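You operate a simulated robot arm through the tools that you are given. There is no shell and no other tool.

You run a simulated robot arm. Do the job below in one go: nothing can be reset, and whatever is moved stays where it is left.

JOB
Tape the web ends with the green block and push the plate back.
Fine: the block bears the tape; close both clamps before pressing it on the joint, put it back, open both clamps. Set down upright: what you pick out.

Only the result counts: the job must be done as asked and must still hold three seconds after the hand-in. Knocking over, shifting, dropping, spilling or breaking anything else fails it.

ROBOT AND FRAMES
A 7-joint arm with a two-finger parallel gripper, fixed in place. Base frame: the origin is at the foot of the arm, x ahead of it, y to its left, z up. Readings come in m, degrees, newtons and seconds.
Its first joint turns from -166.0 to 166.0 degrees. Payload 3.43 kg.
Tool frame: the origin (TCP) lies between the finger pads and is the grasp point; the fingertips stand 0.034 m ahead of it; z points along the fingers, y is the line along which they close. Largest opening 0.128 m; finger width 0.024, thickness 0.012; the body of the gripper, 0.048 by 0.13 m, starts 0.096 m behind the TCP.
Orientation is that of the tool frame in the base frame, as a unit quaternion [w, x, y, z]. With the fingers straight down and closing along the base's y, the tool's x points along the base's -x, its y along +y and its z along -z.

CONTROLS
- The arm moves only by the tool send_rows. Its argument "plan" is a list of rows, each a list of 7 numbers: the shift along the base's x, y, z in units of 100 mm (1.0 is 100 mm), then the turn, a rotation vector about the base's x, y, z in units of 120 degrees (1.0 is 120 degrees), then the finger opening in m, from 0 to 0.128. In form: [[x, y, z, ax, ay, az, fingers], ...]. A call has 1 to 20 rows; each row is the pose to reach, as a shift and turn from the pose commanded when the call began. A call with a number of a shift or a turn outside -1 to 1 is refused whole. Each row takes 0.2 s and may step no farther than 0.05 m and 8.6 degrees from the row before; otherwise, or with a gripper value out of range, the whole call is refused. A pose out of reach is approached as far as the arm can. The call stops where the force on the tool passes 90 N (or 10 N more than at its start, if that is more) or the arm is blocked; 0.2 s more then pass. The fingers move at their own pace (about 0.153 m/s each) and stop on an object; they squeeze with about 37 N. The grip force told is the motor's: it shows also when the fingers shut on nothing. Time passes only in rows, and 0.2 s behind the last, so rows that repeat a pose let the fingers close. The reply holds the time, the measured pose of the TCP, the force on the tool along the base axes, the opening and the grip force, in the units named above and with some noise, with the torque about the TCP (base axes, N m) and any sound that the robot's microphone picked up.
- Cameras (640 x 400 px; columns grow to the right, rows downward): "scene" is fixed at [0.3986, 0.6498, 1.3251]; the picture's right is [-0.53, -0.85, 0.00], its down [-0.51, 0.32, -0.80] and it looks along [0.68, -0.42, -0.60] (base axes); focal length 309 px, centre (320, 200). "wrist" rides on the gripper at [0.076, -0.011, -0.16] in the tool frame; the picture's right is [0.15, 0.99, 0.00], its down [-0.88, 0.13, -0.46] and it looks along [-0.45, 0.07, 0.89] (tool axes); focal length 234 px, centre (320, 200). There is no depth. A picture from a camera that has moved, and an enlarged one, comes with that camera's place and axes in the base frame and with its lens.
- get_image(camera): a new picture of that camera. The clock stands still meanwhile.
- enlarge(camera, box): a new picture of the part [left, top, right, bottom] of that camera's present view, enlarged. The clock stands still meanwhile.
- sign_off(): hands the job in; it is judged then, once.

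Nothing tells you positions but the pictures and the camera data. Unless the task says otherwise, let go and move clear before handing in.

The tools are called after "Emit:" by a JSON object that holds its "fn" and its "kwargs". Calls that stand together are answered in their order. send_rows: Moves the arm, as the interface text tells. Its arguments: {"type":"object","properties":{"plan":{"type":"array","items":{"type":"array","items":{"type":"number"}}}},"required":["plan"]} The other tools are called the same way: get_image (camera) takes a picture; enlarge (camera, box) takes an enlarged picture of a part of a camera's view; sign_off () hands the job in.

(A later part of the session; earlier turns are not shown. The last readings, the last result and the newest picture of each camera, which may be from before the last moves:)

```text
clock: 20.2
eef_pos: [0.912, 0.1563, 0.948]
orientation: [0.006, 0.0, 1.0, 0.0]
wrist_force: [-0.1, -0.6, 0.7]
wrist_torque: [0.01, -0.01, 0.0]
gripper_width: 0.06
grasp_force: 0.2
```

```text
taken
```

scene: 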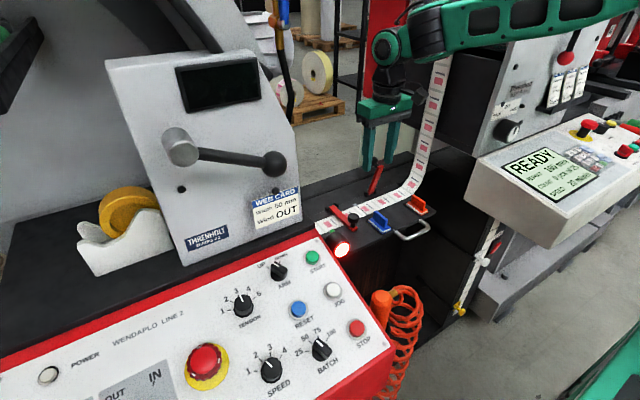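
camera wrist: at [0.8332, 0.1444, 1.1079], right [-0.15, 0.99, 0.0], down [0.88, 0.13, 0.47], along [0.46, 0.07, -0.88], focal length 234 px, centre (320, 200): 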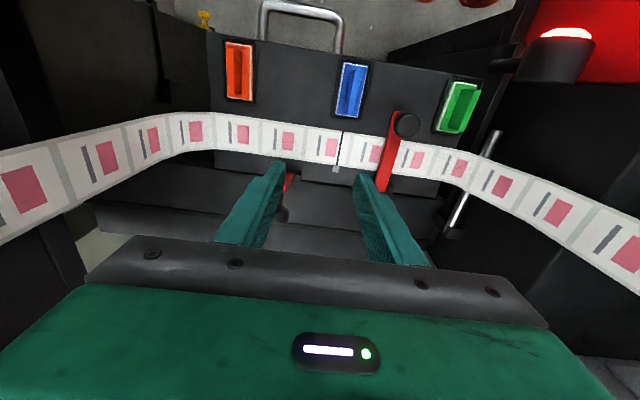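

Next I'll centre over clamp 2's bar end.

Emit:
{"fn": "send_rows", "kwargs": {"plan": [[0.1, -0.2, 0.03, 0, 0, 0, 0.06], [0.24, -0.4, 0.03, 0, 0, 0, 0.06], [0.24, -0.4, 0.03, 0, 0, 0, 0.06]]}}

Emit:
{"fn": "enlarge", "kwargs": {"camera": "wrist", "box": [220, 100, 420, 250]}}

Emit:
{"fn": "enlarge", "kwargs": {"camera": "scene", "box": [320, 90, 440, 240]}}

```text
clock: 21.0
eef_pos: [0.9331, 0.1175, 0.951]
orientation: [0.006, -0.001, 1.0, -0.001]
wrist_force: [0.5, -0.6, 0.2]
wrist_torque: [0.01, 0.0, 0.02]
gripper_width: 0.06
grasp_force: 0.1
```

```text
2.67 times, centred on (320, 175) of wrist
camera zoom: at [0.8552, 0.1057, 1.1105], right [-0.15, 0.99, 0.0], down [0.88, 0.13, 0.47], along [0.46, 0.07, -0.88], focal length 624 px, centre (320, 267)
```

zoom: 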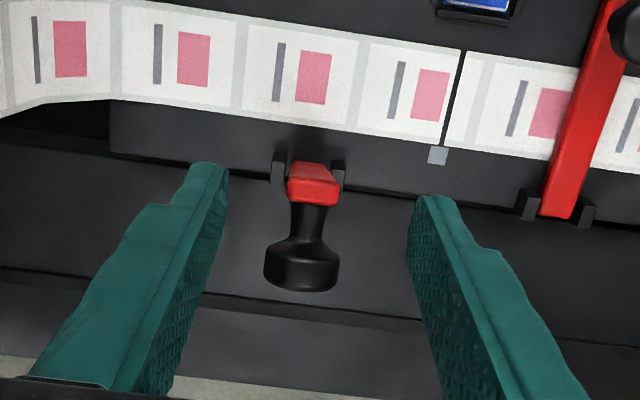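

```text
2.67 times, centred on (380, 165) of scene
camera zoom: at [0.3986, 0.6498, 1.3251], right [-0.53, -0.85, 0.0], down [-0.51, 0.32, -0.8], along [0.68, -0.42, -0.6], focal length 824 px, centre (160, 293)
```

zoom: 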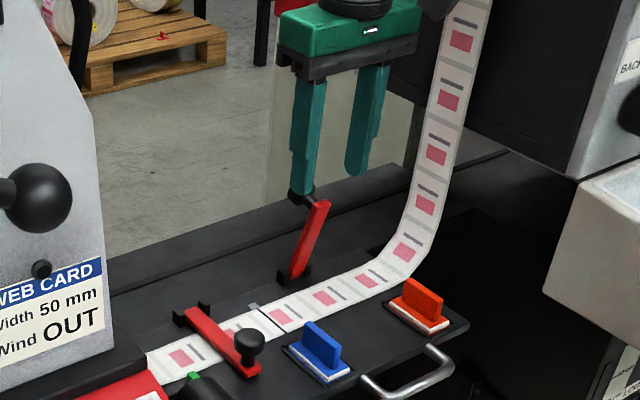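

Clamp 2's bar end is at (0.938, 0.1155, 0.888), with its knob near x=0.973. This knob is within reach, so I'll grip it directly and swing it all the way. First I'll lower the fingers astride it.

Emit:
{"fn": "send_rows", "kwargs": {"plan": [[0.2, -0.02, 0.0, 0, 0, 0, 0.06], [0.35, -0.02, 0.0, 0, 0, 0, 0.06], [0.35, -0.02, -0.3, 0, 0, 0, 0.06], [0.35, -0.02, -0.52, 0, 0, 0, 0.06], [0.35, -0.02, -0.52, 0, 0, 0, 0.06]]}}

Emit:
{"fn": "enlarge", "kwargs": {"camera": "wrist", "box": [220, 100, 420, 250]}}

Emit:
{"fn": "enlarge", "kwargs": {"camera": "scene", "box": [320, 120, 440, 240]}}

```text
clock: 22.2
eef_pos: [0.9686, 0.1153, 0.9005]
orientation: [0.006, 0.0, 1.0, -0.001]
wrist_force: [0.6, 0.0, 1.0]
wrist_torque: [0.02, 0.02, 0.03]
gripper_width: 0.0601
grasp_force: 0.0
```

```text
2.67 times, centred on (320, 175) of wrist
camera zoom: at [0.8908, 0.104, 1.0596], right [-0.15, 0.99, 0.0], down [0.88, 0.13, 0.47], along [0.46, 0.07, -0.88], focal length 624 px, centre (320, 267)
```

zoom: 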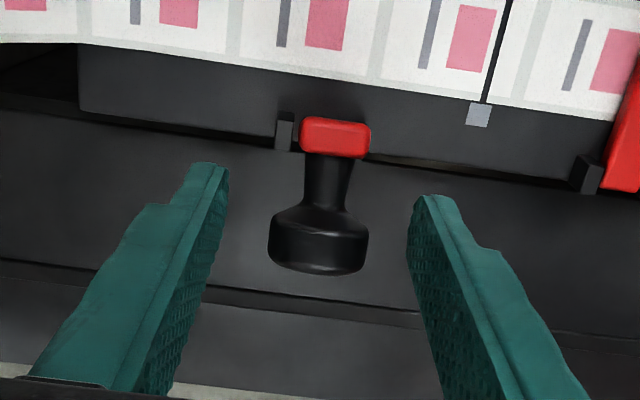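

```text
3.33 times, centred on (380, 180) of scene
camera zoom: at [0.3986, 0.6498, 1.3251], right [-0.53, -0.85, 0.0], down [-0.51, 0.32, -0.8], along [0.68, -0.42, -0.6], focal length 1031 px, centre (120, 267)
```

zoom: 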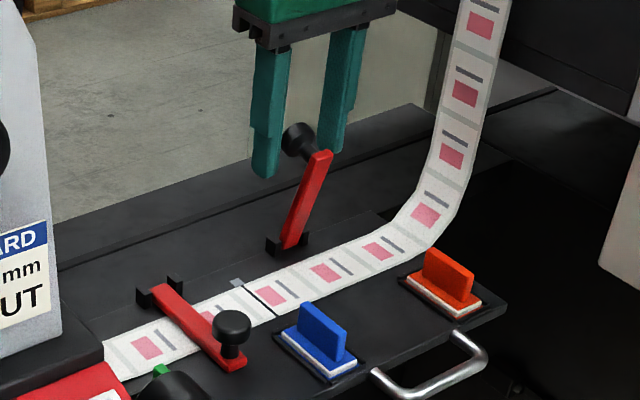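

The knob is at (0.973, 0.116, 0.885), well centred. I'll lower 6 mm and grip it.

Emit:
{"fn": "send_rows", "kwargs": {"plan": [[0.02, 0.0, -0.06, 0, 0, 0, 0.06], [0.02, 0.0, -0.06, 0, 0, 0, 0.035], [0.02, 0.0, -0.06, 0, 0, 0, 0.015], [0.02, 0.0, -0.06, 0, 0, 0, 0.015]]}}

Emit:
{"fn": "enlarge", "kwargs": {"camera": "wrist", "box": [240, 130, 400, 250]}}

```text
clock: 23.2
eef_pos: [0.9711, 0.1161, 0.8922]
orientation: [0.005, 0.0, 1.0, 0.001]
wrist_force: [-0.6, 0.6, -1.8]
wrist_torque: [0.0, 0.05, 0.02]
gripper_width: 0.029
grasp_force: 45.3
```

```text
3.33 times, centred on (320, 190) of wrist
camera zoom: at [0.8928, 0.1039, 1.0527], right [-0.15, 0.99, 0.0], down [0.88, 0.13, 0.47], along [0.46, 0.07, -0.89], focal length 781 px, centre (320, 233)
```

zoom: 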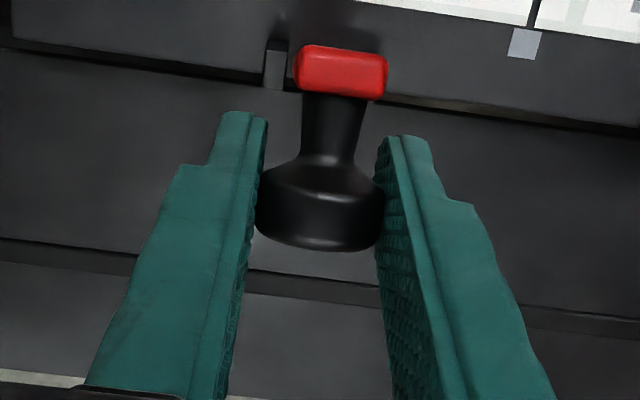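

Gripped at 29 mm with near-zero side force. I'll swing it through the first part of the arc.

Emit:
{"fn": "send_rows", "kwargs": {"plan": [[-0.08, 0, 0.0, 0, 0, 0, 0.015], [-0.16, 0, -0.003, 0, 0, 0, 0.015], [-0.245, 0, -0.015, 0, 0, 0, 0.015], [-0.325, 0, -0.033, 0, 0, 0, 0.015], [-0.41, 0, -0.06, 0, 0, 0, 0.015], [-0.493, 0, -0.094, 0, 0, 0, 0.015]]}}

Emit:
{"fn": "enlarge", "kwargs": {"camera": "wrist", "box": [240, 130, 400, 250]}}

Emit:
{"fn": "enlarge", "kwargs": {"camera": "scene", "box": [320, 120, 440, 240]}}

```text
clock: 24.6
eef_pos: [0.9215, 0.1137, 0.885]
orientation: [0.006, 0.0, 1.0, 0.0]
wrist_force: [13.9, 5.6, -1.4]
wrist_torque: [0.01, -1.35, -0.04]
gripper_width: 0.0287
grasp_force: 44.4
```

```text
3.33 times, centred on (320, 190) of wrist
camera zoom: at [0.8433, 0.1038, 1.0444], right [-0.15, 0.99, 0.0], down [0.87, 0.13, 0.47], along [0.46, 0.07, -0.88], focal length 781 px, centre (320, 233)
```

zoom: 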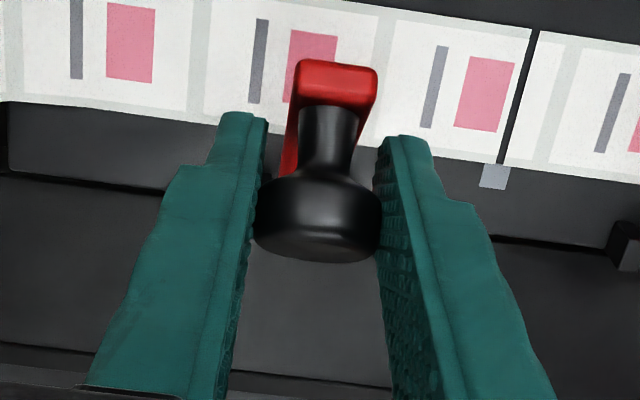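

```text
3.33 times, centred on (380, 180) of scene
camera zoom: at [0.3986, 0.6498, 1.3251], right [-0.53, -0.85, 0.0], down [-0.51, 0.32, -0.8], along [0.68, -0.42, -0.6], focal length 1031 px, centre (120, 267)
```

zoom: 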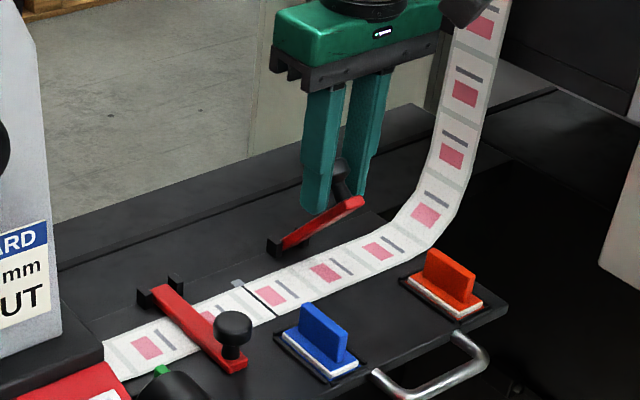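

It's following well and the plate hasn't moved. I'll continue the arc.

Emit:
{"fn": "send_rows", "kwargs": {"plan": [[-0.08, 0.0, -0.042, 0, 0, 0, 0.015], [-0.156, 0, -0.09, 0, 0, 0, 0.015], [-0.228, 0, -0.145, 0, 0, 0, 0.015], [-0.293, 0, -0.205, 0, 0, 0, 0.015], [-0.353, 0, -0.272, 0, 0, 0, 0.015], [-0.408, 0, -0.342, 0, 0, 0, 0.015], [-0.456, 0, -0.42, 0, 0, 0, 0.015], [-0.498, 0, -0.498, 0, 0, 0, 0.015]]}}

Emit:
{"fn": "enlarge", "kwargs": {"camera": "wrist", "box": [240, 130, 400, 250]}}

Emit:
{"fn": "enlarge", "kwargs": {"camera": "scene", "box": [320, 120, 440, 240]}}

```text
clock: 26.4
eef_pos: [0.8713, 0.1143, 0.8348]
orientation: [0.006, 0.0, 1.0, 0.0]
wrist_force: [3.4, 10.7, 10.3]
wrist_torque: [0.08, -1.26, 0.03]
gripper_width: 0.0289
grasp_force: 44.9
```

```text
3.33 times, centred on (320, 190) of wrist
camera zoom: at [0.7929, 0.1039, 0.9946], right [-0.15, 0.99, 0.0], down [0.88, 0.13, 0.47], along [0.46, 0.07, -0.88], focal length 781 px, centre (320, 233)
```

zoom: 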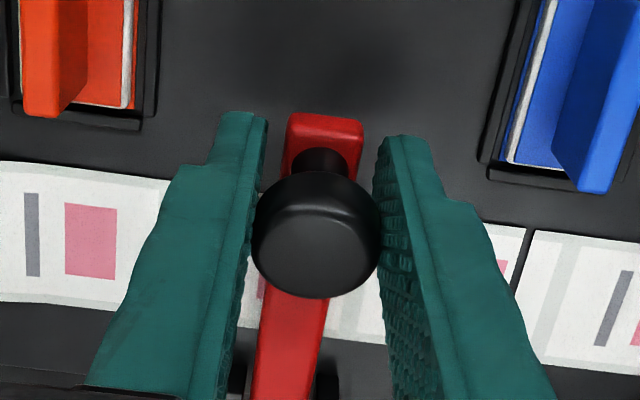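

```text
3.33 times, centred on (380, 180) of scene
camera zoom: at [0.3986, 0.6498, 1.3251], right [-0.53, -0.85, 0.0], down [-0.51, 0.32, -0.8], along [0.68, -0.42, -0.6], focal length 1031 px, centre (120, 267)
```

zoom: 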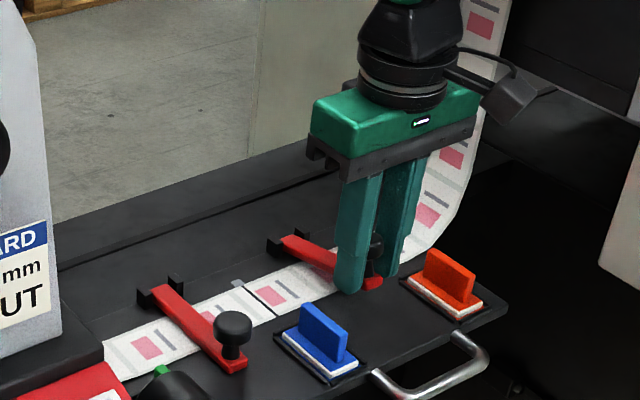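

The second lever is almost flat. I'll finish the last few degrees, release, and press on the knob from above.

Emit:
{"fn": "send_rows", "kwargs": {"plan": [[-0.02, 0, -0.05, 0, 0, 0, 0.015], [-0.038, 0, -0.094, 0, 0, 0, 0.015], [-0.045, 0, -0.13, 0, 0, 0, 0.015], [-0.045, 0, -0.13, 0, 0, 0, 0.06], [-0.045, 0, -0.13, 0, 0, 0, 0.06], [-0.045, 0, 0.2, 0, 0, 0, 0.06], [-0.045, 0, 0.6, 0, 0, 0, 0.06], [-0.045, 0, 0.6, 0, 0, 0, 0.0], [-0.045, 0, 0.6, 0, 0, 0, 0.0]]}}

Emit:
{"fn": "enlarge", "kwargs": {"camera": "wrist", "box": [200, 80, 440, 250]}}

Emit:
{"fn": "enlarge", "kwargs": {"camera": "scene", "box": [320, 120, 440, 240]}}

```text
clock: 28.4
eef_pos: [0.8666, 0.114, 0.8948]
orientation: [0.006, 0.0, 1.0, -0.001]
wrist_force: [0.4, -0.5, -0.2]
wrist_torque: [0.0, 0.02, 0.01]
gripper_width: 0.0
grasp_force: 32.9
```

```text
2.35 times, centred on (320, 165) of wrist
camera zoom: at [0.7892, 0.1038, 1.0542], right [-0.15, 0.99, 0.0], down [0.88, 0.13, 0.47], along [0.46, 0.07, -0.88], focal length 551 px, centre (320, 282)
```

zoom: 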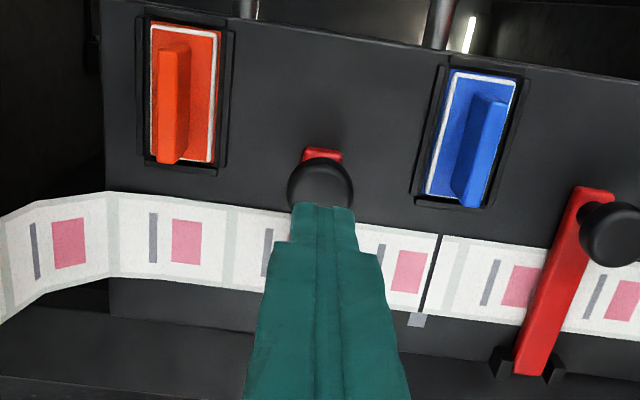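

```text
3.33 times, centred on (380, 180) of scene
camera zoom: at [0.3986, 0.6498, 1.3251], right [-0.53, -0.85, 0.0], down [-0.51, 0.32, -0.8], along [0.68, -0.42, -0.6], focal length 1031 px, centre (120, 267)
```

zoom: 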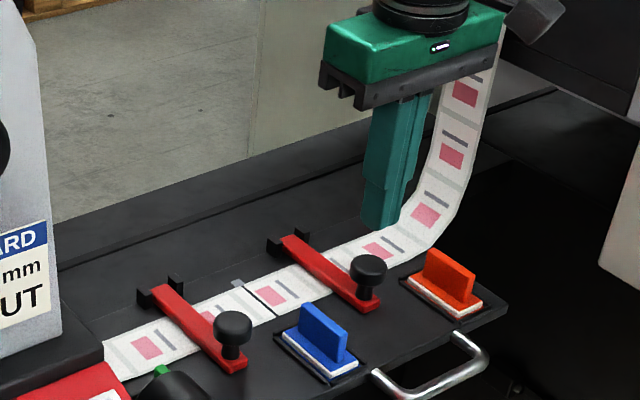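

Both levers lie across the web. I'll press knob 2 down to seat it firmly.

Emit:
{"fn": "send_rows", "kwargs": {"plan": [[0.0, 0.01, -0.25, 0, 0, 0, 0.0], [0.0, 0.01, -0.36, 0, 0, 0, 0.0], [0.0, 0.01, -0.4, 0, 0, 0, 0.0], [0.0, 0.01, -0.43, 0, 0, 0, 0.0], [0.0, 0.01, -0.45, 0, 0, 0, 0.0]]}}

Emit:
{"fn": "enlarge", "kwargs": {"camera": "scene", "box": [320, 120, 440, 240]}}

```text
clock: 29.6
eef_pos: [0.8675, 0.1165, 0.8541]
orientation: [0.009, 0.0, 1.0, 0.001]
wrist_force: [-8.5, -1.8, 52.9]
wrist_torque: [-0.15, 0.2, -0.3]
gripper_width: 0.0003
grasp_force: 33.4
```

```text
3.33 times, centred on (380, 180) of scene
camera zoom: at [0.3986, 0.6498, 1.3251], right [-0.53, -0.85, 0.0], down [-0.51, 0.32, -0.8], along [0.68, -0.42, -0.6], focal length 1031 px, centre (120, 267)
```

zoom: 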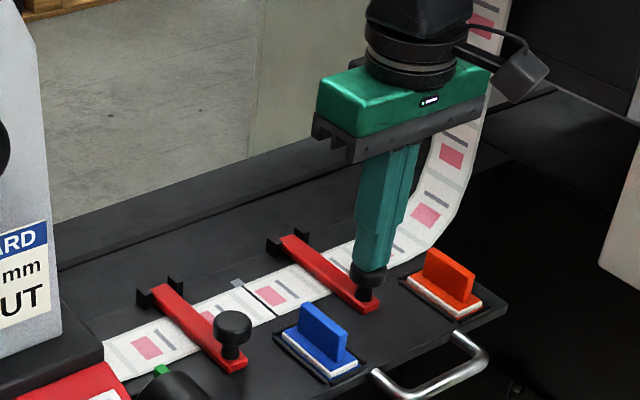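

Both clamps are down firmly at the same height. I'll rise and travel to the green block.

Emit:
{"fn": "send_rows", "kwargs": {"plan": [[0.0, 0.0, 0.4, 0, 0, 0, 0.0], [0.0, 0.0, 0.8, 0, 0, 0, 0.03], [-0.05, 0.4, 1.0, 0, 0, 0, 0.06], [-0.1, 0.8, 1.0, 0, 0, 0, 0.06], [-0.1, 1.0, 1.0, 0, 0, 0, 0.06]]}}

Emit:
{"fn": "send_rows", "kwargs": {"plan": [[0, 0.4, 0, 0, 0, 0, 0.06], [0, 0.8, 0, 0, 0, 0, 0.06], [0, 1.0, 0, 0, 0, 0, 0.06], [0, 1.0, 0, 0, 0, 0, 0.06]]}}

Emit:
{"fn": "get_image", "kwargs": {"camera": "wrist"}}

Emit:
{"fn": "get_image", "kwargs": {"camera": "scene"}}

```text
clock: 30.8
eef_pos: [0.8575, 0.2151, 0.9499]
orientation: [0.006, 0.0, 1.0, 0.0]
wrist_force: [-1.6, 0.3, 0.7]
wrist_torque: [0.0, 0.01, 0.0]
gripper_width: 0.0604
grasp_force: 0.1
```

```text
clock: 31.8
eef_pos: [0.8587, 0.316, 0.9482]
orientation: [0.005, 0.0, 1.0, 0.0]
wrist_force: [-0.8, 0.5, -0.7]
wrist_torque: [0.0, 0.01, -0.03]
gripper_width: 0.0599
grasp_force: 0.1
```

```text
taken
camera wrist: at [0.7807, 0.3051, 1.1086], right [-0.15, 0.99, 0.0], down [0.88, 0.13, 0.47], along [0.46, 0.07, -0.89], focal length 234 px, centre (320, 200)
```

wrist: 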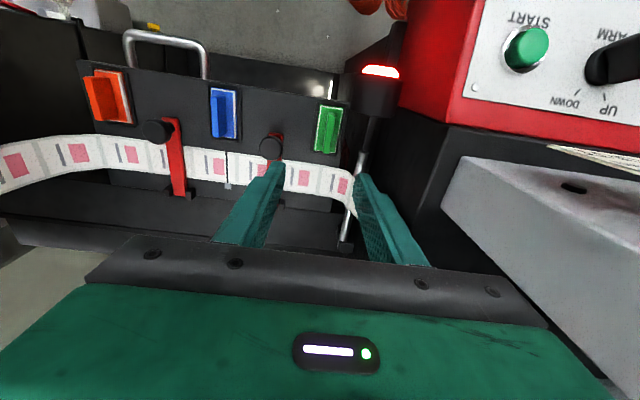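

```text
taken
```

scene: 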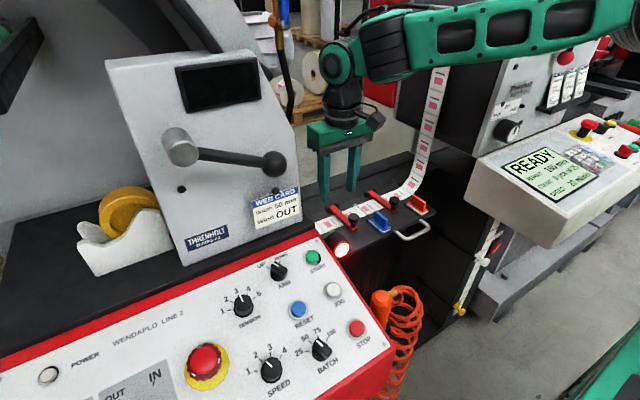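

The green block shows at the upper middle of the wrist view. I'll zoom in to measure it.

Emit:
{"fn": "enlarge", "kwargs": {"camera": "wrist", "box": [280, 85, 380, 170]}}

Emit:
{"fn": "enlarge", "kwargs": {"camera": "scene", "box": [300, 120, 400, 260]}}

```text
4.71 times, centred on (330, 128) of wrist
camera zoom: at [0.7807, 0.3051, 1.1086], right [-0.15, 0.99, 0.0], down [0.88, 0.13, 0.47], along [0.46, 0.07, -0.89], focal length 1102 px, centre (273, 541)
```

zoom: 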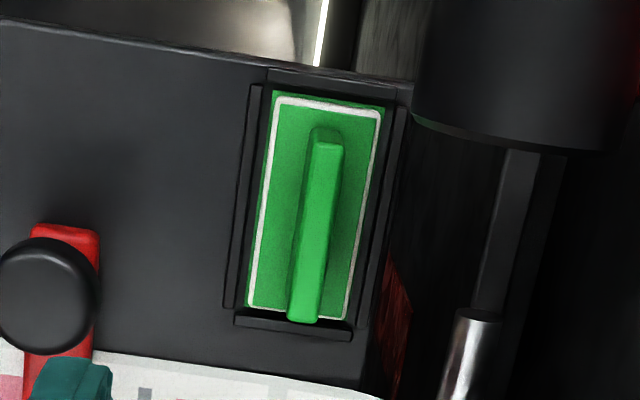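

```text
2.86 times, centred on (350, 190) of scene
camera zoom: at [0.3986, 0.6498, 1.3251], right [-0.53, -0.85, 0.0], down [-0.51, 0.32, -0.8], along [0.68, -0.42, -0.6], focal length 883 px, centre (234, 229)
```

zoom: 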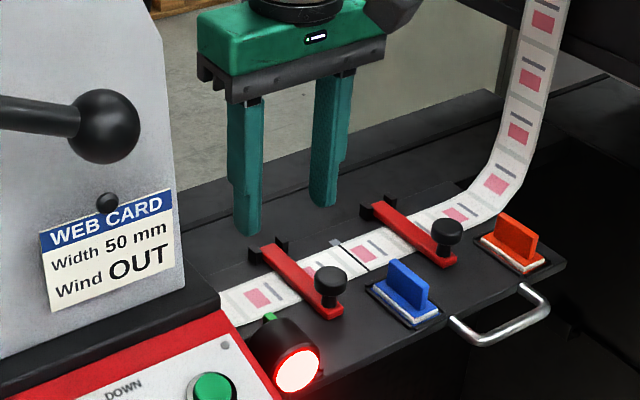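

The green block's fin runs along x at about (0.8427, 0.326), with its top near z=0.807 and its base top near 0.782. I'll align above it.

Emit:
{"fn": "send_rows", "kwargs": {"plan": [[-0.16, 0.1, 0, 0, 0, 0, 0.05], [-0.16, 0.1, -0.4, 0, 0, 0, 0.05], [-0.16, 0.1, -0.86, 0, 0, 0, 0.05], [-0.16, 0.1, -0.86, 0, 0, 0, 0.05]]}}

Emit:
{"fn": "enlarge", "kwargs": {"camera": "wrist", "box": [240, 130, 400, 250]}}

Emit:
{"fn": "enlarge", "kwargs": {"camera": "scene", "box": [300, 140, 400, 260]}}

```text
clock: 32.8
eef_pos: [0.8416, 0.3247, 0.8651]
orientation: [0.006, 0.0, 1.0, 0.0]
wrist_force: [-0.8, 0.4, -0.2]
wrist_torque: [-0.01, -0.03, -0.02]
gripper_width: 0.0499
grasp_force: 0.1
```

```text
3.33 times, centred on (320, 190) of wrist
camera zoom: at [0.7625, 0.3147, 1.0249], right [-0.15, 0.99, 0.0], down [0.88, 0.13, 0.47], along [0.46, 0.07, -0.88], focal length 781 px, centre (320, 233)
```

zoom: 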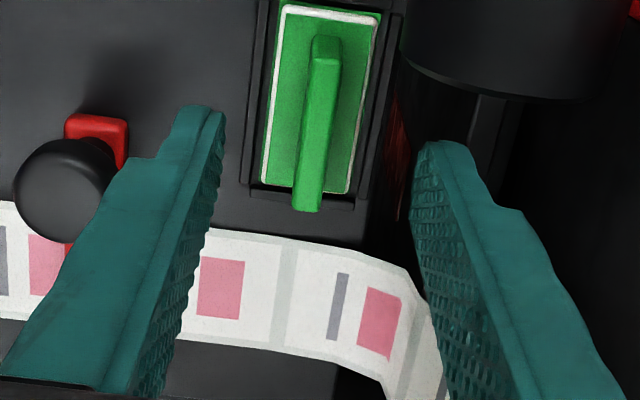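

```text
3.33 times, centred on (350, 200) of scene
camera zoom: at [0.3986, 0.6498, 1.3251], right [-0.53, -0.85, 0.0], down [-0.51, 0.32, -0.8], along [0.68, -0.42, -0.6], focal length 1031 px, centre (220, 200)
```

zoom: 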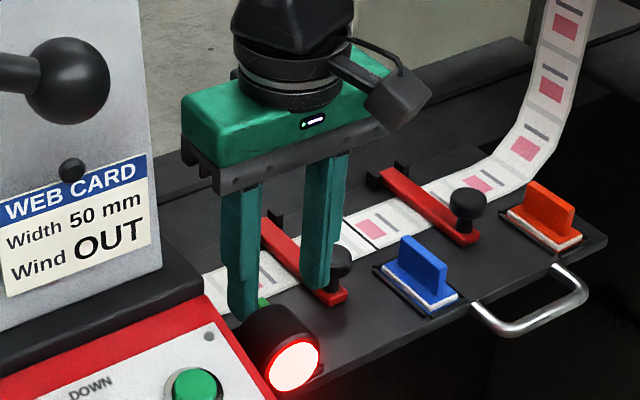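

The fin is centred at (0.842, 0.326) and I'm aligned with it. I'll descend and grip.

Emit:
{"fn": "send_rows", "kwargs": {"plan": [[0.005, 0.012, -0.2, 0, 0, 0, 0.05], [0.005, 0.012, -0.38, 0, 0, 0, 0.045], [0.005, 0.012, -0.44, 0, 0, 0, 0.045], [0.005, 0.012, -0.44, 0, 0, 0, 0.045]]}}

Emit:
{"fn": "enlarge", "kwargs": {"camera": "wrist", "box": [240, 130, 400, 250]}}

```text
clock: 33.8
eef_pos: [0.8396, 0.327, 0.8203]
orientation: [0.006, -0.001, 1.0, 0.0]
wrist_force: [0.2, 0.0, -0.3]
wrist_torque: [0.02, -0.01, -0.01]
gripper_width: 0.0452
grasp_force: 0.1
```

```text
3.33 times, centred on (320, 190) of wrist
camera zoom: at [0.7624, 0.3164, 0.9803], right [-0.15, 0.99, 0.0], down [0.88, 0.13, 0.47], along [0.46, 0.07, -0.88], focal length 781 px, centre (320, 233)
```

zoom: 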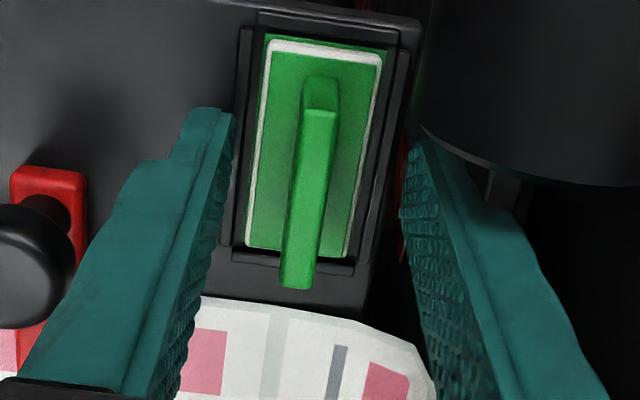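

The fingertips are centred on the block. I'll close on the fin.

Emit:
{"fn": "send_rows", "kwargs": {"plan": [[0, -0.005, 0, 0, 0, 0, 0.03], [0, -0.005, 0, 0, 0, 0, 0.01], [0, -0.005, 0, 0, 0, 0, 0.0], [0, -0.005, 0, 0, 0, 0, 0.0]]}}

Emit:
{"fn": "enlarge", "kwargs": {"camera": "wrist", "box": [240, 130, 400, 250]}}

```text
clock: 34.8
eef_pos: [0.8406, 0.3266, 0.8205]
orientation: [0.006, 0.0, 1.0, 0.001]
wrist_force: [-0.3, -0.5, -0.8]
wrist_torque: [-0.01, -0.01, 0.04]
gripper_width: 0.0076
grasp_force: 37.2
```

```text
3.33 times, centred on (320, 190) of wrist
camera zoom: at [0.7626, 0.3157, 0.9804], right [-0.15, 0.99, 0.0], down [0.88, 0.13, 0.47], along [0.46, 0.07, -0.88], focal length 781 px, centre (320, 233)
```

zoom: 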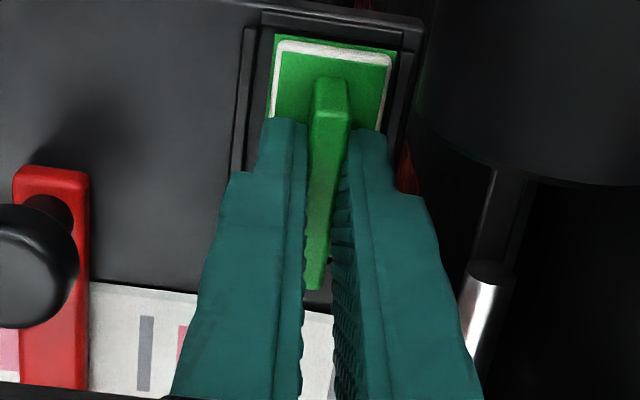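

The block is gripped at 7.6 mm with no side load, and the seat pose is about (0.8406, 0.3266, 0.8205). I'll lift it straight up.

Emit:
{"fn": "send_rows", "kwargs": {"plan": [[0, 0, 0.1, 0, 0, 0, 0.0], [0, 0, 0.3, 0, 0, 0, 0.0], [0, 0, 0.6, 0, 0, 0, 0.0], [0, 0, 0.9, 0, 0, 0, 0.0], [0, 0, 0.9, 0, 0, 0, 0.0]]}}

Emit:
{"fn": "get_image", "kwargs": {"camera": "wrist"}}

Emit:
{"fn": "enlarge", "kwargs": {"camera": "scene", "box": [300, 120, 420, 260]}}

```text
clock: 36.0
eef_pos: [0.8395, 0.327, 0.9074]
orientation: [0.006, 0.0, 1.0, 0.0]
wrist_force: [-0.7, 0.4, -0.8]
wrist_torque: [-0.02, 0.03, 0.02]
gripper_width: 0.0076
grasp_force: 36.8
```

```text
taken
camera wrist: at [0.7625, 0.3162, 1.0684], right [-0.15, 0.99, 0.0], down [0.88, 0.13, 0.47], along [0.46, 0.07, -0.88], focal length 234 px, centre (320, 200)
```

wrist: 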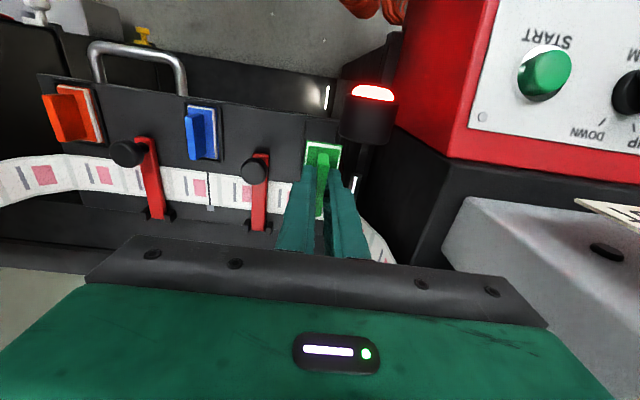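

```text
2.86 times, centred on (360, 190) of scene
camera zoom: at [0.3986, 0.6498, 1.3251], right [-0.53, -0.85, 0.0], down [-0.51, 0.32, -0.8], along [0.68, -0.42, -0.6], focal length 883 px, centre (206, 229)
```

zoom: 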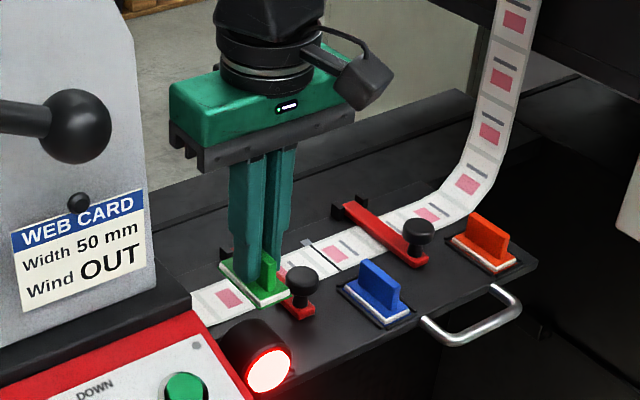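

The block is lifted with its tape underneath. I'll carry it over the joint at a safe height.

Emit:
{"fn": "send_rows", "kwargs": {"plan": [[0.2, -0.3, 0, 0, 0, 0, 0.0], [0.4, -0.6, 0, 0, 0, 0, 0.0], [0.6, -0.9, 0, 0, 0, 0, 0.0], [0.8, -1.0, 0, 0, 0, 0, 0.0], [0.8, -1.0, 0, 0, 0, 0, 0.0]]}}

Emit:
{"fn": "send_rows", "kwargs": {"plan": [[0, -0.2, 0, 0, 0, 0, 0.0], [0, -0.39, 0, 0, 0, 0, 0.0], [0, -0.39, -0.2, 0, 0, 0, 0.0], [0, -0.39, -0.4, 0, 0, 0, 0.0], [0, -0.39, -0.4, 0, 0, 0, 0.0]]}}

Emit:
{"fn": "enlarge", "kwargs": {"camera": "wrist", "box": [220, 100, 420, 250]}}

Emit:
{"fn": "enlarge", "kwargs": {"camera": "scene", "box": [310, 140, 430, 250]}}

```text
clock: 37.2
eef_pos: [0.9219, 0.2257, 0.9088]
orientation: [0.005, 0.0, 1.0, 0.0]
wrist_force: [0.5, -0.1, -0.5]
wrist_torque: [0.0, -0.01, 0.0]
gripper_width: 0.0076
grasp_force: 36.8
```

```text
clock: 38.4
eef_pos: [0.9215, 0.1863, 0.8696]
orientation: [0.006, 0.0, 1.0, 0.0]
wrist_force: [0.7, -0.4, -0.8]
wrist_torque: [0.01, 0.01, 0.0]
gripper_width: 0.0078
grasp_force: 37.6
```

```text
2.67 times, centred on (320, 175) of wrist
camera zoom: at [0.8445, 0.1756, 1.0287], right [-0.15, 0.99, 0.0], down [0.88, 0.13, 0.47], along [0.46, 0.07, -0.88], focal length 624 px, centre (320, 267)
```

zoom: 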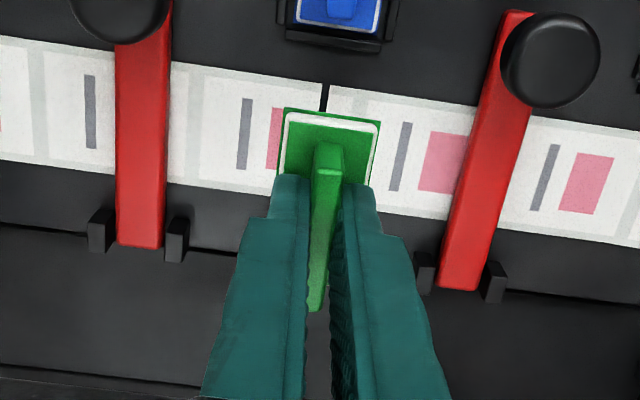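

```text
3.64 times, centred on (370, 195) of scene
camera zoom: at [0.3986, 0.6498, 1.3251], right [-0.53, -0.85, 0.0], down [-0.51, 0.32, -0.8], along [0.68, -0.42, -0.6], focal length 1124 px, centre (138, 218)
```

zoom: 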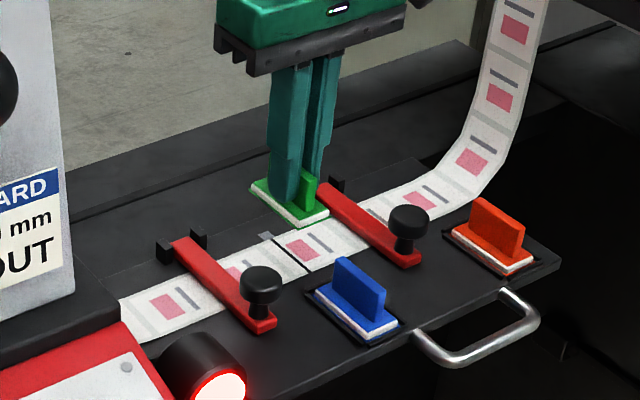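

The block is directly above the joint, with both clamps closed beside it. I'll lower it toward the web.

Emit:
{"fn": "send_rows", "kwargs": {"plan": [[-0.01, 0, -0.2, 0, 0, 0, 0.0], [-0.01, 0, -0.36, 0, 0, 0, 0.0], [-0.01, 0, -0.43, 0, 0, 0, 0.0], [-0.01, 0, -0.46, 0, 0, 0, 0.0], [-0.01, 0, -0.46, 0, 0, 0, 0.0]]}}

Emit:
{"fn": "enlarge", "kwargs": {"camera": "scene", "box": [310, 140, 430, 250]}}

Emit:
{"fn": "enlarge", "kwargs": {"camera": "wrist", "box": [220, 100, 420, 250]}}

```text
clock: 39.6
eef_pos: [0.9227, 0.1868, 0.8237]
orientation: [0.006, 0.0, 1.0, 0.001]
wrist_force: [-0.5, -0.4, -0.5]
wrist_torque: [0.0, 0.01, 0.04]
gripper_width: 0.0075
grasp_force: 36.6
```

```text
3.64 times, centred on (370, 195) of scene
camera zoom: at [0.3986, 0.6498, 1.3251], right [-0.53, -0.85, 0.0], down [-0.51, 0.32, -0.8], along [0.68, -0.42, -0.6], focal length 1124 px, centre (138, 218)
```

zoom: 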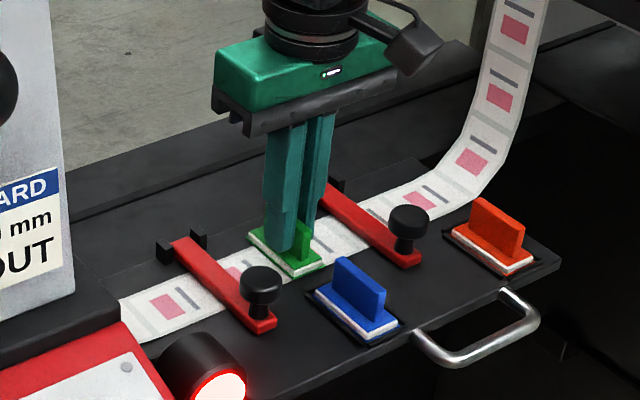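

```text
2.67 times, centred on (320, 175) of wrist
camera zoom: at [0.8433, 0.1762, 0.9827], right [-0.15, 0.99, 0.0], down [0.88, 0.13, 0.47], along [0.46, 0.07, -0.88], focal length 624 px, centre (320, 267)
```

zoom: 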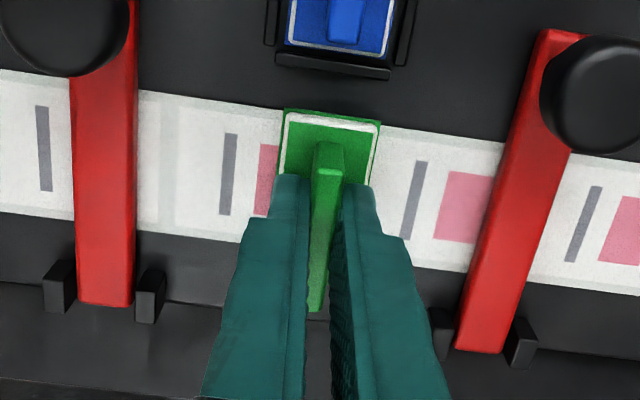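

It's hovering a few millimetres above the web with no contact force yet. I'll press down gently in small steps.

Emit:
{"fn": "send_rows", "kwargs": {"plan": [[0, 0, -0.02, 0, 0, 0, 0.0], [0, 0, -0.04, 0, 0, 0, 0.0], [0, 0, -0.05, 0, 0, 0, 0.0]]}}

```text
clock: 40.4
eef_pos: [0.9208, 0.1868, 0.8197]
orientation: [0.007, 0.0, 1.0, 0.0]
wrist_force: [-3.3, -3.3, 15.5]
wrist_torque: [-0.12, 0.27, -0.03]
gripper_width: 0.0076
grasp_force: 37.4
```

Contact is made at 15.5 N. I'll press somewhat harder to bond the tape.

Emit:
{"fn": "send_rows", "kwargs": {"plan": [[0, 0, -0.015, 0, 0, 0, 0.0], [0, 0, -0.03, 0, 0, 0, 0.0], [0, 0, -0.03, 0, 0, 0, 0.0], [0, 0, -0.03, 0, 0, 0, 0.0]]}}

Emit:
{"fn": "enlarge", "kwargs": {"camera": "scene", "box": [310, 140, 430, 250]}}

Emit:
{"fn": "enlarge", "kwargs": {"camera": "wrist", "box": [220, 100, 420, 250]}}

```text
clock: 41.4
eef_pos: [0.9212, 0.1883, 0.8178]
orientation: [0.008, 0.0, 1.0, 0.001]
wrist_force: [5.0, -0.9, 37.1]
wrist_torque: [-0.11, -0.18, -0.03]
gripper_width: 0.0079
grasp_force: 37.0
```

```text
3.64 times, centred on (370, 195) of scene
camera zoom: at [0.3986, 0.6498, 1.3251], right [-0.53, -0.85, 0.0], down [-0.51, 0.32, -0.8], along [0.68, -0.42, -0.6], focal length 1124 px, centre (138, 218)
```

zoom: 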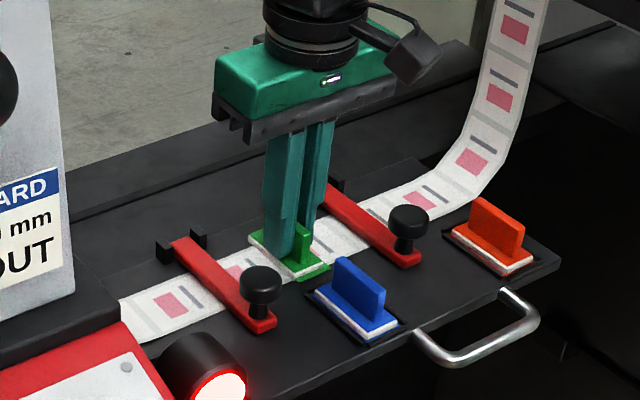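

```text
2.67 times, centred on (320, 175) of wrist
camera zoom: at [0.8424, 0.1761, 0.977], right [-0.15, 0.99, 0.0], down [0.87, 0.13, 0.47], along [0.46, 0.07, -0.88], focal length 624 px, centre (320, 267)
```

zoom: 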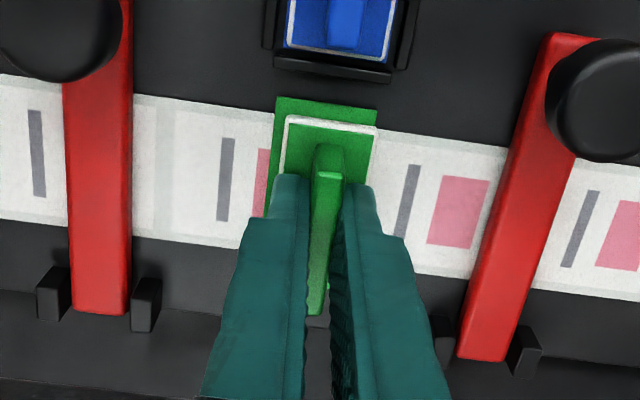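

Green tape has appeared on the web under the block, pressed at 37 N, so the tape is applied. I'll lift straight up and check it.

Emit:
{"fn": "send_rows", "kwargs": {"plan": [[0, 0, 0.1, 0, 0, 0, 0.0], [0, 0, 0.34, 0, 0, 0, 0.0], [0, 0, 0.64, 0, 0, 0, 0.0], [0, 0, 0.94, 0, 0, 0, 0.0], [0, 0, 0.94, 0, 0, 0, 0.0]]}}

Emit:
{"fn": "enlarge", "kwargs": {"camera": "scene", "box": [310, 140, 430, 250]}}

Emit:
{"fn": "enlarge", "kwargs": {"camera": "wrist", "box": [220, 100, 420, 250]}}

```text
clock: 42.6
eef_pos: [0.9212, 0.1852, 0.9085]
orientation: [0.007, 0.0, 1.0, 0.0]
wrist_force: [-0.2, 0.0, -0.8]
wrist_torque: [0.0, -0.01, -0.01]
gripper_width: 0.0077
grasp_force: 37.4
```

```text
3.64 times, centred on (370, 195) of scene
camera zoom: at [0.3986, 0.6498, 1.3251], right [-0.53, -0.85, 0.0], down [-0.51, 0.32, -0.8], along [0.68, -0.42, -0.6], focal length 1124 px, centre (138, 218)
```

zoom: 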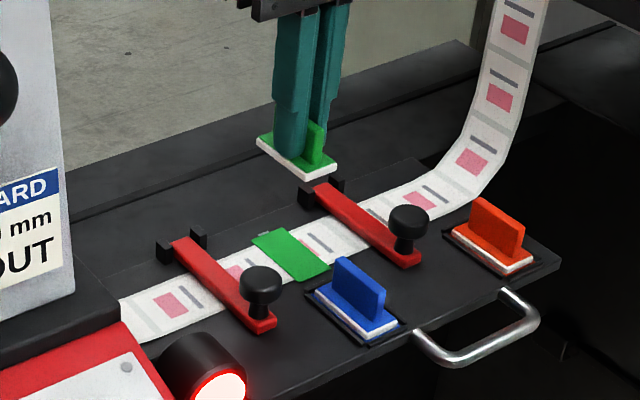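

```text
2.67 times, centred on (320, 175) of wrist
camera zoom: at [0.8434, 0.1751, 1.0683], right [-0.15, 0.99, 0.0], down [0.88, 0.13, 0.47], along [0.46, 0.07, -0.88], focal length 624 px, centre (320, 267)
```

zoom: 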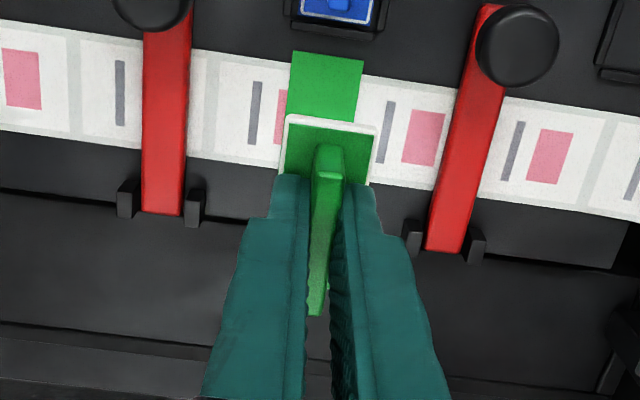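

The green tape lies squarely across the joint. I'll carry the block back over its seat.

Emit:
{"fn": "send_rows", "kwargs": {"plan": [[-0.2, 0.3, 0, 0, 0, 0, 0.0], [-0.4, 0.6, 0, 0, 0, 0, 0.0], [-0.6, 0.9, 0, 0, 0, 0, 0.0], [-0.79, 1.0, 0, 0, 0, 0, 0.0], [-0.79, 1.0, 0, 0, 0, 0, 0.0]]}}

Emit:
{"fn": "send_rows", "kwargs": {"plan": [[0, 0.2, 0, 0, 0, 0, 0.0], [0, 0.39, 0, 0, 0, 0, 0.0], [0, 0.39, -0.3, 0, 0, 0, 0.0], [0, 0.39, -0.6, 0, 0, 0, 0.0], [0, 0.39, -0.6, 0, 0, 0, 0.0]]}}

Emit:
{"fn": "enlarge", "kwargs": {"camera": "wrist", "box": [240, 110, 400, 230]}}

Emit:
{"fn": "enlarge", "kwargs": {"camera": "scene", "box": [300, 140, 420, 250]}}

```text
clock: 43.8
eef_pos: [0.8422, 0.2892, 0.9097]
orientation: [0.006, 0.0, 1.0, 0.0]
wrist_force: [-0.2, 0.0, -0.5]
wrist_torque: [-0.02, 0.02, -0.01]
gripper_width: 0.0075
grasp_force: 37.3
```

```text
clock: 45.0
eef_pos: [0.8413, 0.3267, 0.8486]
orientation: [0.007, 0.0, 1.0, 0.0]
wrist_force: [-0.2, -0.9, 0.4]
wrist_torque: [0.01, 0.0, 0.0]
gripper_width: 0.0077
grasp_force: 36.8
```

```text
3.33 times, centred on (320, 170) of wrist
camera zoom: at [0.7631, 0.3154, 1.009], right [-0.15, 0.99, 0.0], down [0.88, 0.13, 0.47], along [0.46, 0.07, -0.88], focal length 781 px, centre (320, 300)
```

zoom: 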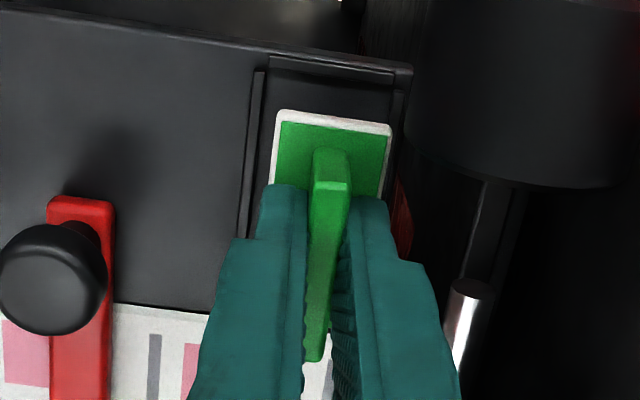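

```text
3.64 times, centred on (360, 195) of scene
camera zoom: at [0.3986, 0.6498, 1.3251], right [-0.53, -0.85, 0.0], down [-0.51, 0.32, -0.8], along [0.68, -0.42, -0.6], focal length 1124 px, centre (174, 218)
```

zoom: 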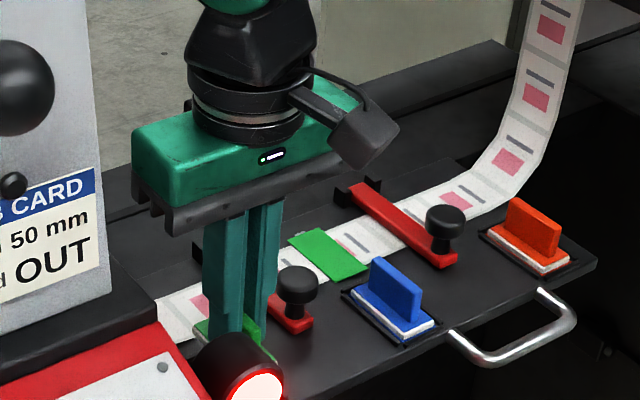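

The block is aligned over its seat, and the pose matches the pick-up to within a millimetre. I'll lower it.

Emit:
{"fn": "send_rows", "kwargs": {"plan": [[-0.005, 0.002, -0.1, 0, 0, 0, 0.0], [-0.005, 0.002, -0.2, 0, 0, 0, 0.0], [-0.005, 0.002, -0.26, 0, 0, 0, 0.0], [-0.005, 0.002, -0.3, 0, 0, 0, 0.0], [-0.005, 0.002, -0.3, 0, 0, 0, 0.0]]}}

Emit:
{"fn": "enlarge", "kwargs": {"camera": "wrist", "box": [240, 110, 400, 230]}}

```text
clock: 46.2
eef_pos: [0.841, 0.3257, 0.8211]
orientation: [0.006, -0.001, 1.0, 0.001]
wrist_force: [0.3, 0.6, -0.5]
wrist_torque: [-0.02, 0.04, 0.01]
gripper_width: 0.0079
grasp_force: 37.3
```

```text
3.33 times, centred on (320, 170) of wrist
camera zoom: at [0.7626, 0.3154, 0.98], right [-0.15, 0.99, 0.0], down [0.88, 0.13, 0.47], along [0.46, 0.07, -0.88], focal length 781 px, centre (320, 300)
```

zoom: 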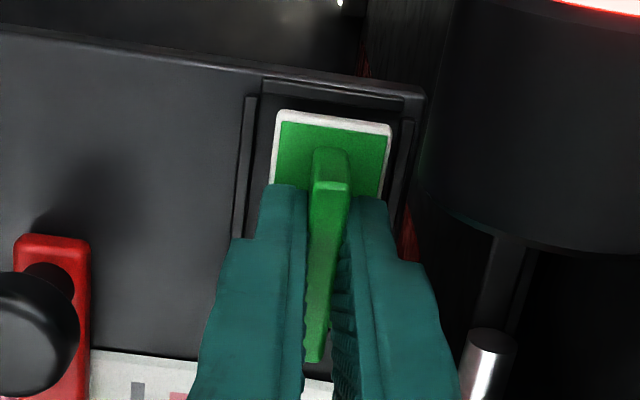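

I'm at pick-up height with no contact force, so I'll lower a touch more until it rests.

Emit:
{"fn": "send_rows", "kwargs": {"plan": [[0, 0, -0.01, 0, 0, 0, 0.0], [0, 0, -0.015, 0, 0, 0, 0.0], [0, 0, -0.015, 0, 0, 0, 0.0]]}}

```text
clock: 47.0
eef_pos: [0.8406, 0.3264, 0.8184]
orientation: [0.006, 0.0, 1.0, 0.0]
wrist_force: [0.4, -1.3, 0.4]
wrist_torque: [0.02, 0.01, -0.01]
gripper_width: 0.008
grasp_force: 37.3
```

Emit:
{"fn": "send_rows", "kwargs": {"plan": [[0, 0, -0.01, 0, 0, 0, 0.0], [0, 0, -0.015, 0, 0, 0, 0.0], [0, 0, -0.015, 0, 0, 0, 0.0]]}}

Emit:
{"fn": "enlarge", "kwargs": {"camera": "wrist", "box": [240, 110, 400, 230]}}

```text
clock: 47.8
eef_pos: [0.8419, 0.3262, 0.8188]
orientation: [0.006, 0.001, 1.0, 0.0]
wrist_force: [0.5, -2.3, 8.3]
wrist_torque: [-0.1, -0.14, -0.07]
gripper_width: 0.0077
grasp_force: 36.6
```

```text
3.33 times, centred on (320, 170) of wrist
camera zoom: at [0.7628, 0.3156, 0.9775], right [-0.15, 0.99, 0.0], down [0.87, 0.13, 0.47], along [0.46, 0.07, -0.88], focal length 781 px, centre (320, 300)
```

zoom: 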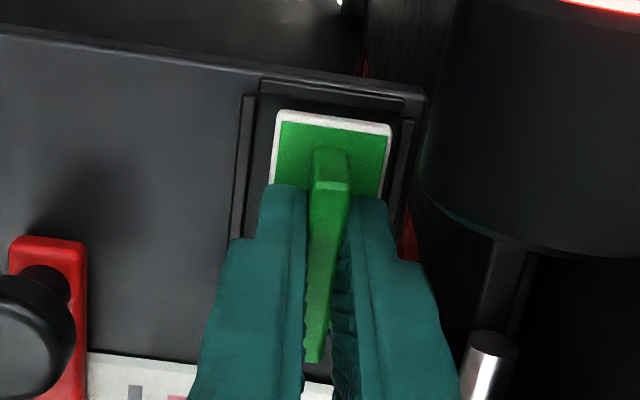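

The block is resting with 8 N of contact and sits squarely inside its frame. I'll open the fingers and rise.

Emit:
{"fn": "send_rows", "kwargs": {"plan": [[0, 0, 0.003, 0, 0, 0, 0.012], [0, 0, 0.008, 0, 0, 0, 0.03], [0, 0, 0.01, 0, 0, 0, 0.04], [0, 0, 0.01, 0, 0, 0, 0.04], [0, 0, 0.2, 0, 0, 0, 0.04], [0, 0, 0.5, 0, 0, 0, 0.04], [0, 0, 0.9, 0, 0, 0, 0.06], [0, 0, 0.9, 0, 0, 0, 0.06]]}}

Emit:
{"fn": "get_image", "kwargs": {"camera": "wrist"}}

Emit:
{"fn": "enlarge", "kwargs": {"camera": "wrist", "box": [270, 100, 390, 200]}}

Emit:
{"fn": "enlarge", "kwargs": {"camera": "scene", "box": [300, 140, 420, 250]}}

```text
clock: 49.6
eef_pos: [0.8396, 0.3247, 0.9084]
orientation: [0.007, 0.001, 1.0, 0.001]
wrist_force: [-0.2, 0.1, -0.1]
wrist_torque: [0.0, -0.03, 0.0]
gripper_width: 0.0601
grasp_force: 0.0
```

```text
taken
camera wrist: at [0.7622, 0.3145, 1.0667], right [-0.15, 0.99, 0.0], down [0.88, 0.13, 0.47], along [0.46, 0.07, -0.88], focal length 234 px, centre (320, 200)
```

wrist: 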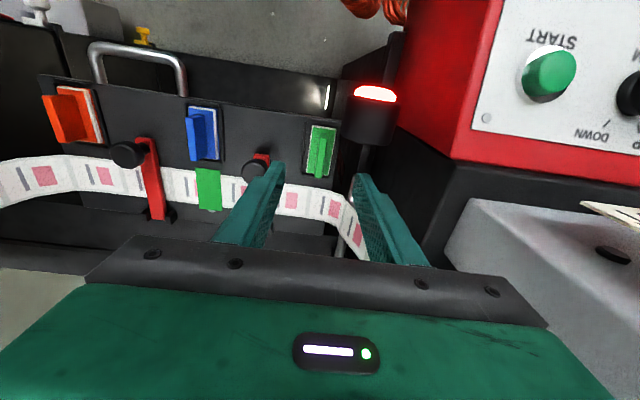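

```text
4.00 times, centred on (330, 150) of wrist
camera zoom: at [0.7622, 0.3145, 1.0667], right [-0.15, 0.99, 0.0], down [0.88, 0.13, 0.47], along [0.46, 0.07, -0.88], focal length 937 px, centre (280, 400)
```

zoom: 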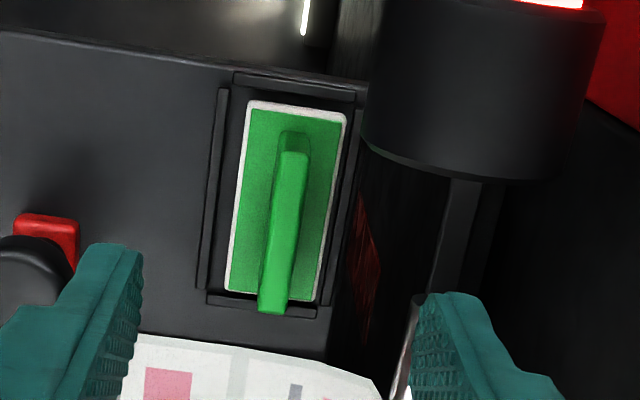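

```text
3.64 times, centred on (360, 195) of scene
camera zoom: at [0.3986, 0.6498, 1.3251], right [-0.53, -0.85, 0.0], down [-0.51, 0.32, -0.8], along [0.68, -0.42, -0.6], focal length 1124 px, centre (174, 218)
```

zoom: 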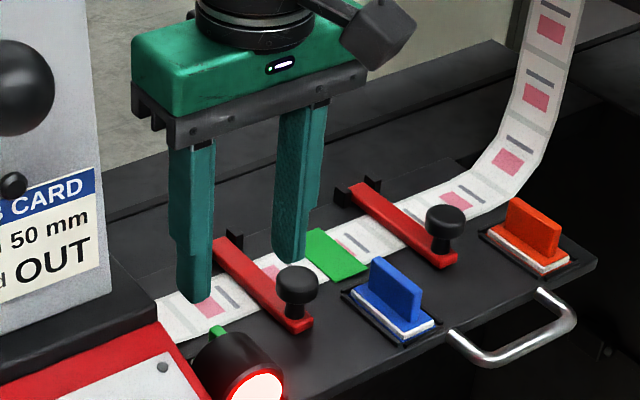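

The green block is back upright in its seat. Next I'll open clamp 1, starting by moving above its knob at (0.868, 0.256).

Emit:
{"fn": "send_rows", "kwargs": {"plan": [[0.1, -0.3, 0, 0, 0, 0, 0.06], [0.29, -0.69, 0, 0, 0, 0, 0.06], [0.29, -0.69, -0.3, 0, 0, 0, 0.06], [0.29, -0.69, -0.5, 0, 0, 0, 0.06], [0.29, -0.69, -0.5, 0, 0, 0, 0.06]]}}

Emit:
{"fn": "enlarge", "kwargs": {"camera": "wrist", "box": [240, 110, 400, 230]}}

```text
clock: 50.8
eef_pos: [0.8698, 0.2574, 0.8549]
orientation: [0.006, 0.001, 1.0, 0.0]
wrist_force: [-0.1, -0.3, 0.3]
wrist_torque: [0.0, 0.01, 0.01]
gripper_width: 0.0601
grasp_force: 0.0
```

```text
3.33 times, centred on (320, 170) of wrist
camera zoom: at [0.7914, 0.2467, 1.0148], right [-0.15, 0.99, 0.0], down [0.88, 0.13, 0.47], along [0.46, 0.07, -0.88], focal length 781 px, centre (320, 300)
```

zoom: 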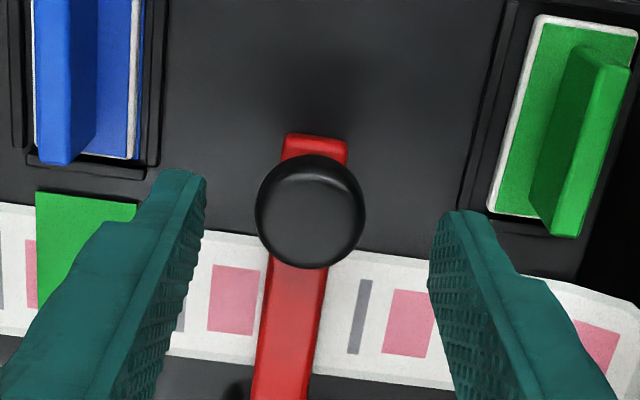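

The knob is at (0.867, 0.256). I'll lower the fingers around it and grip.

Emit:
{"fn": "send_rows", "kwargs": {"plan": [[-0.02, -0.018, -0.15, 0, 0, 0, 0.06], [-0.02, -0.018, -0.29, 0, 0, 0, 0.06], [-0.02, -0.018, -0.29, 0, 0, 0, 0.035], [-0.02, -0.018, -0.29, 0, 0, 0, 0.015], [-0.02, -0.018, -0.29, 0, 0, 0, 0.015]]}}

```text
clock: 52.0
eef_pos: [0.8687, 0.2549, 0.8277]
orientation: [0.005, 0.001, 1.0, 0.0]
wrist_force: [-2.4, -7.6, 0.0]
wrist_torque: [-0.15, 0.13, -0.04]
gripper_width: 0.0289
grasp_force: 44.9
```

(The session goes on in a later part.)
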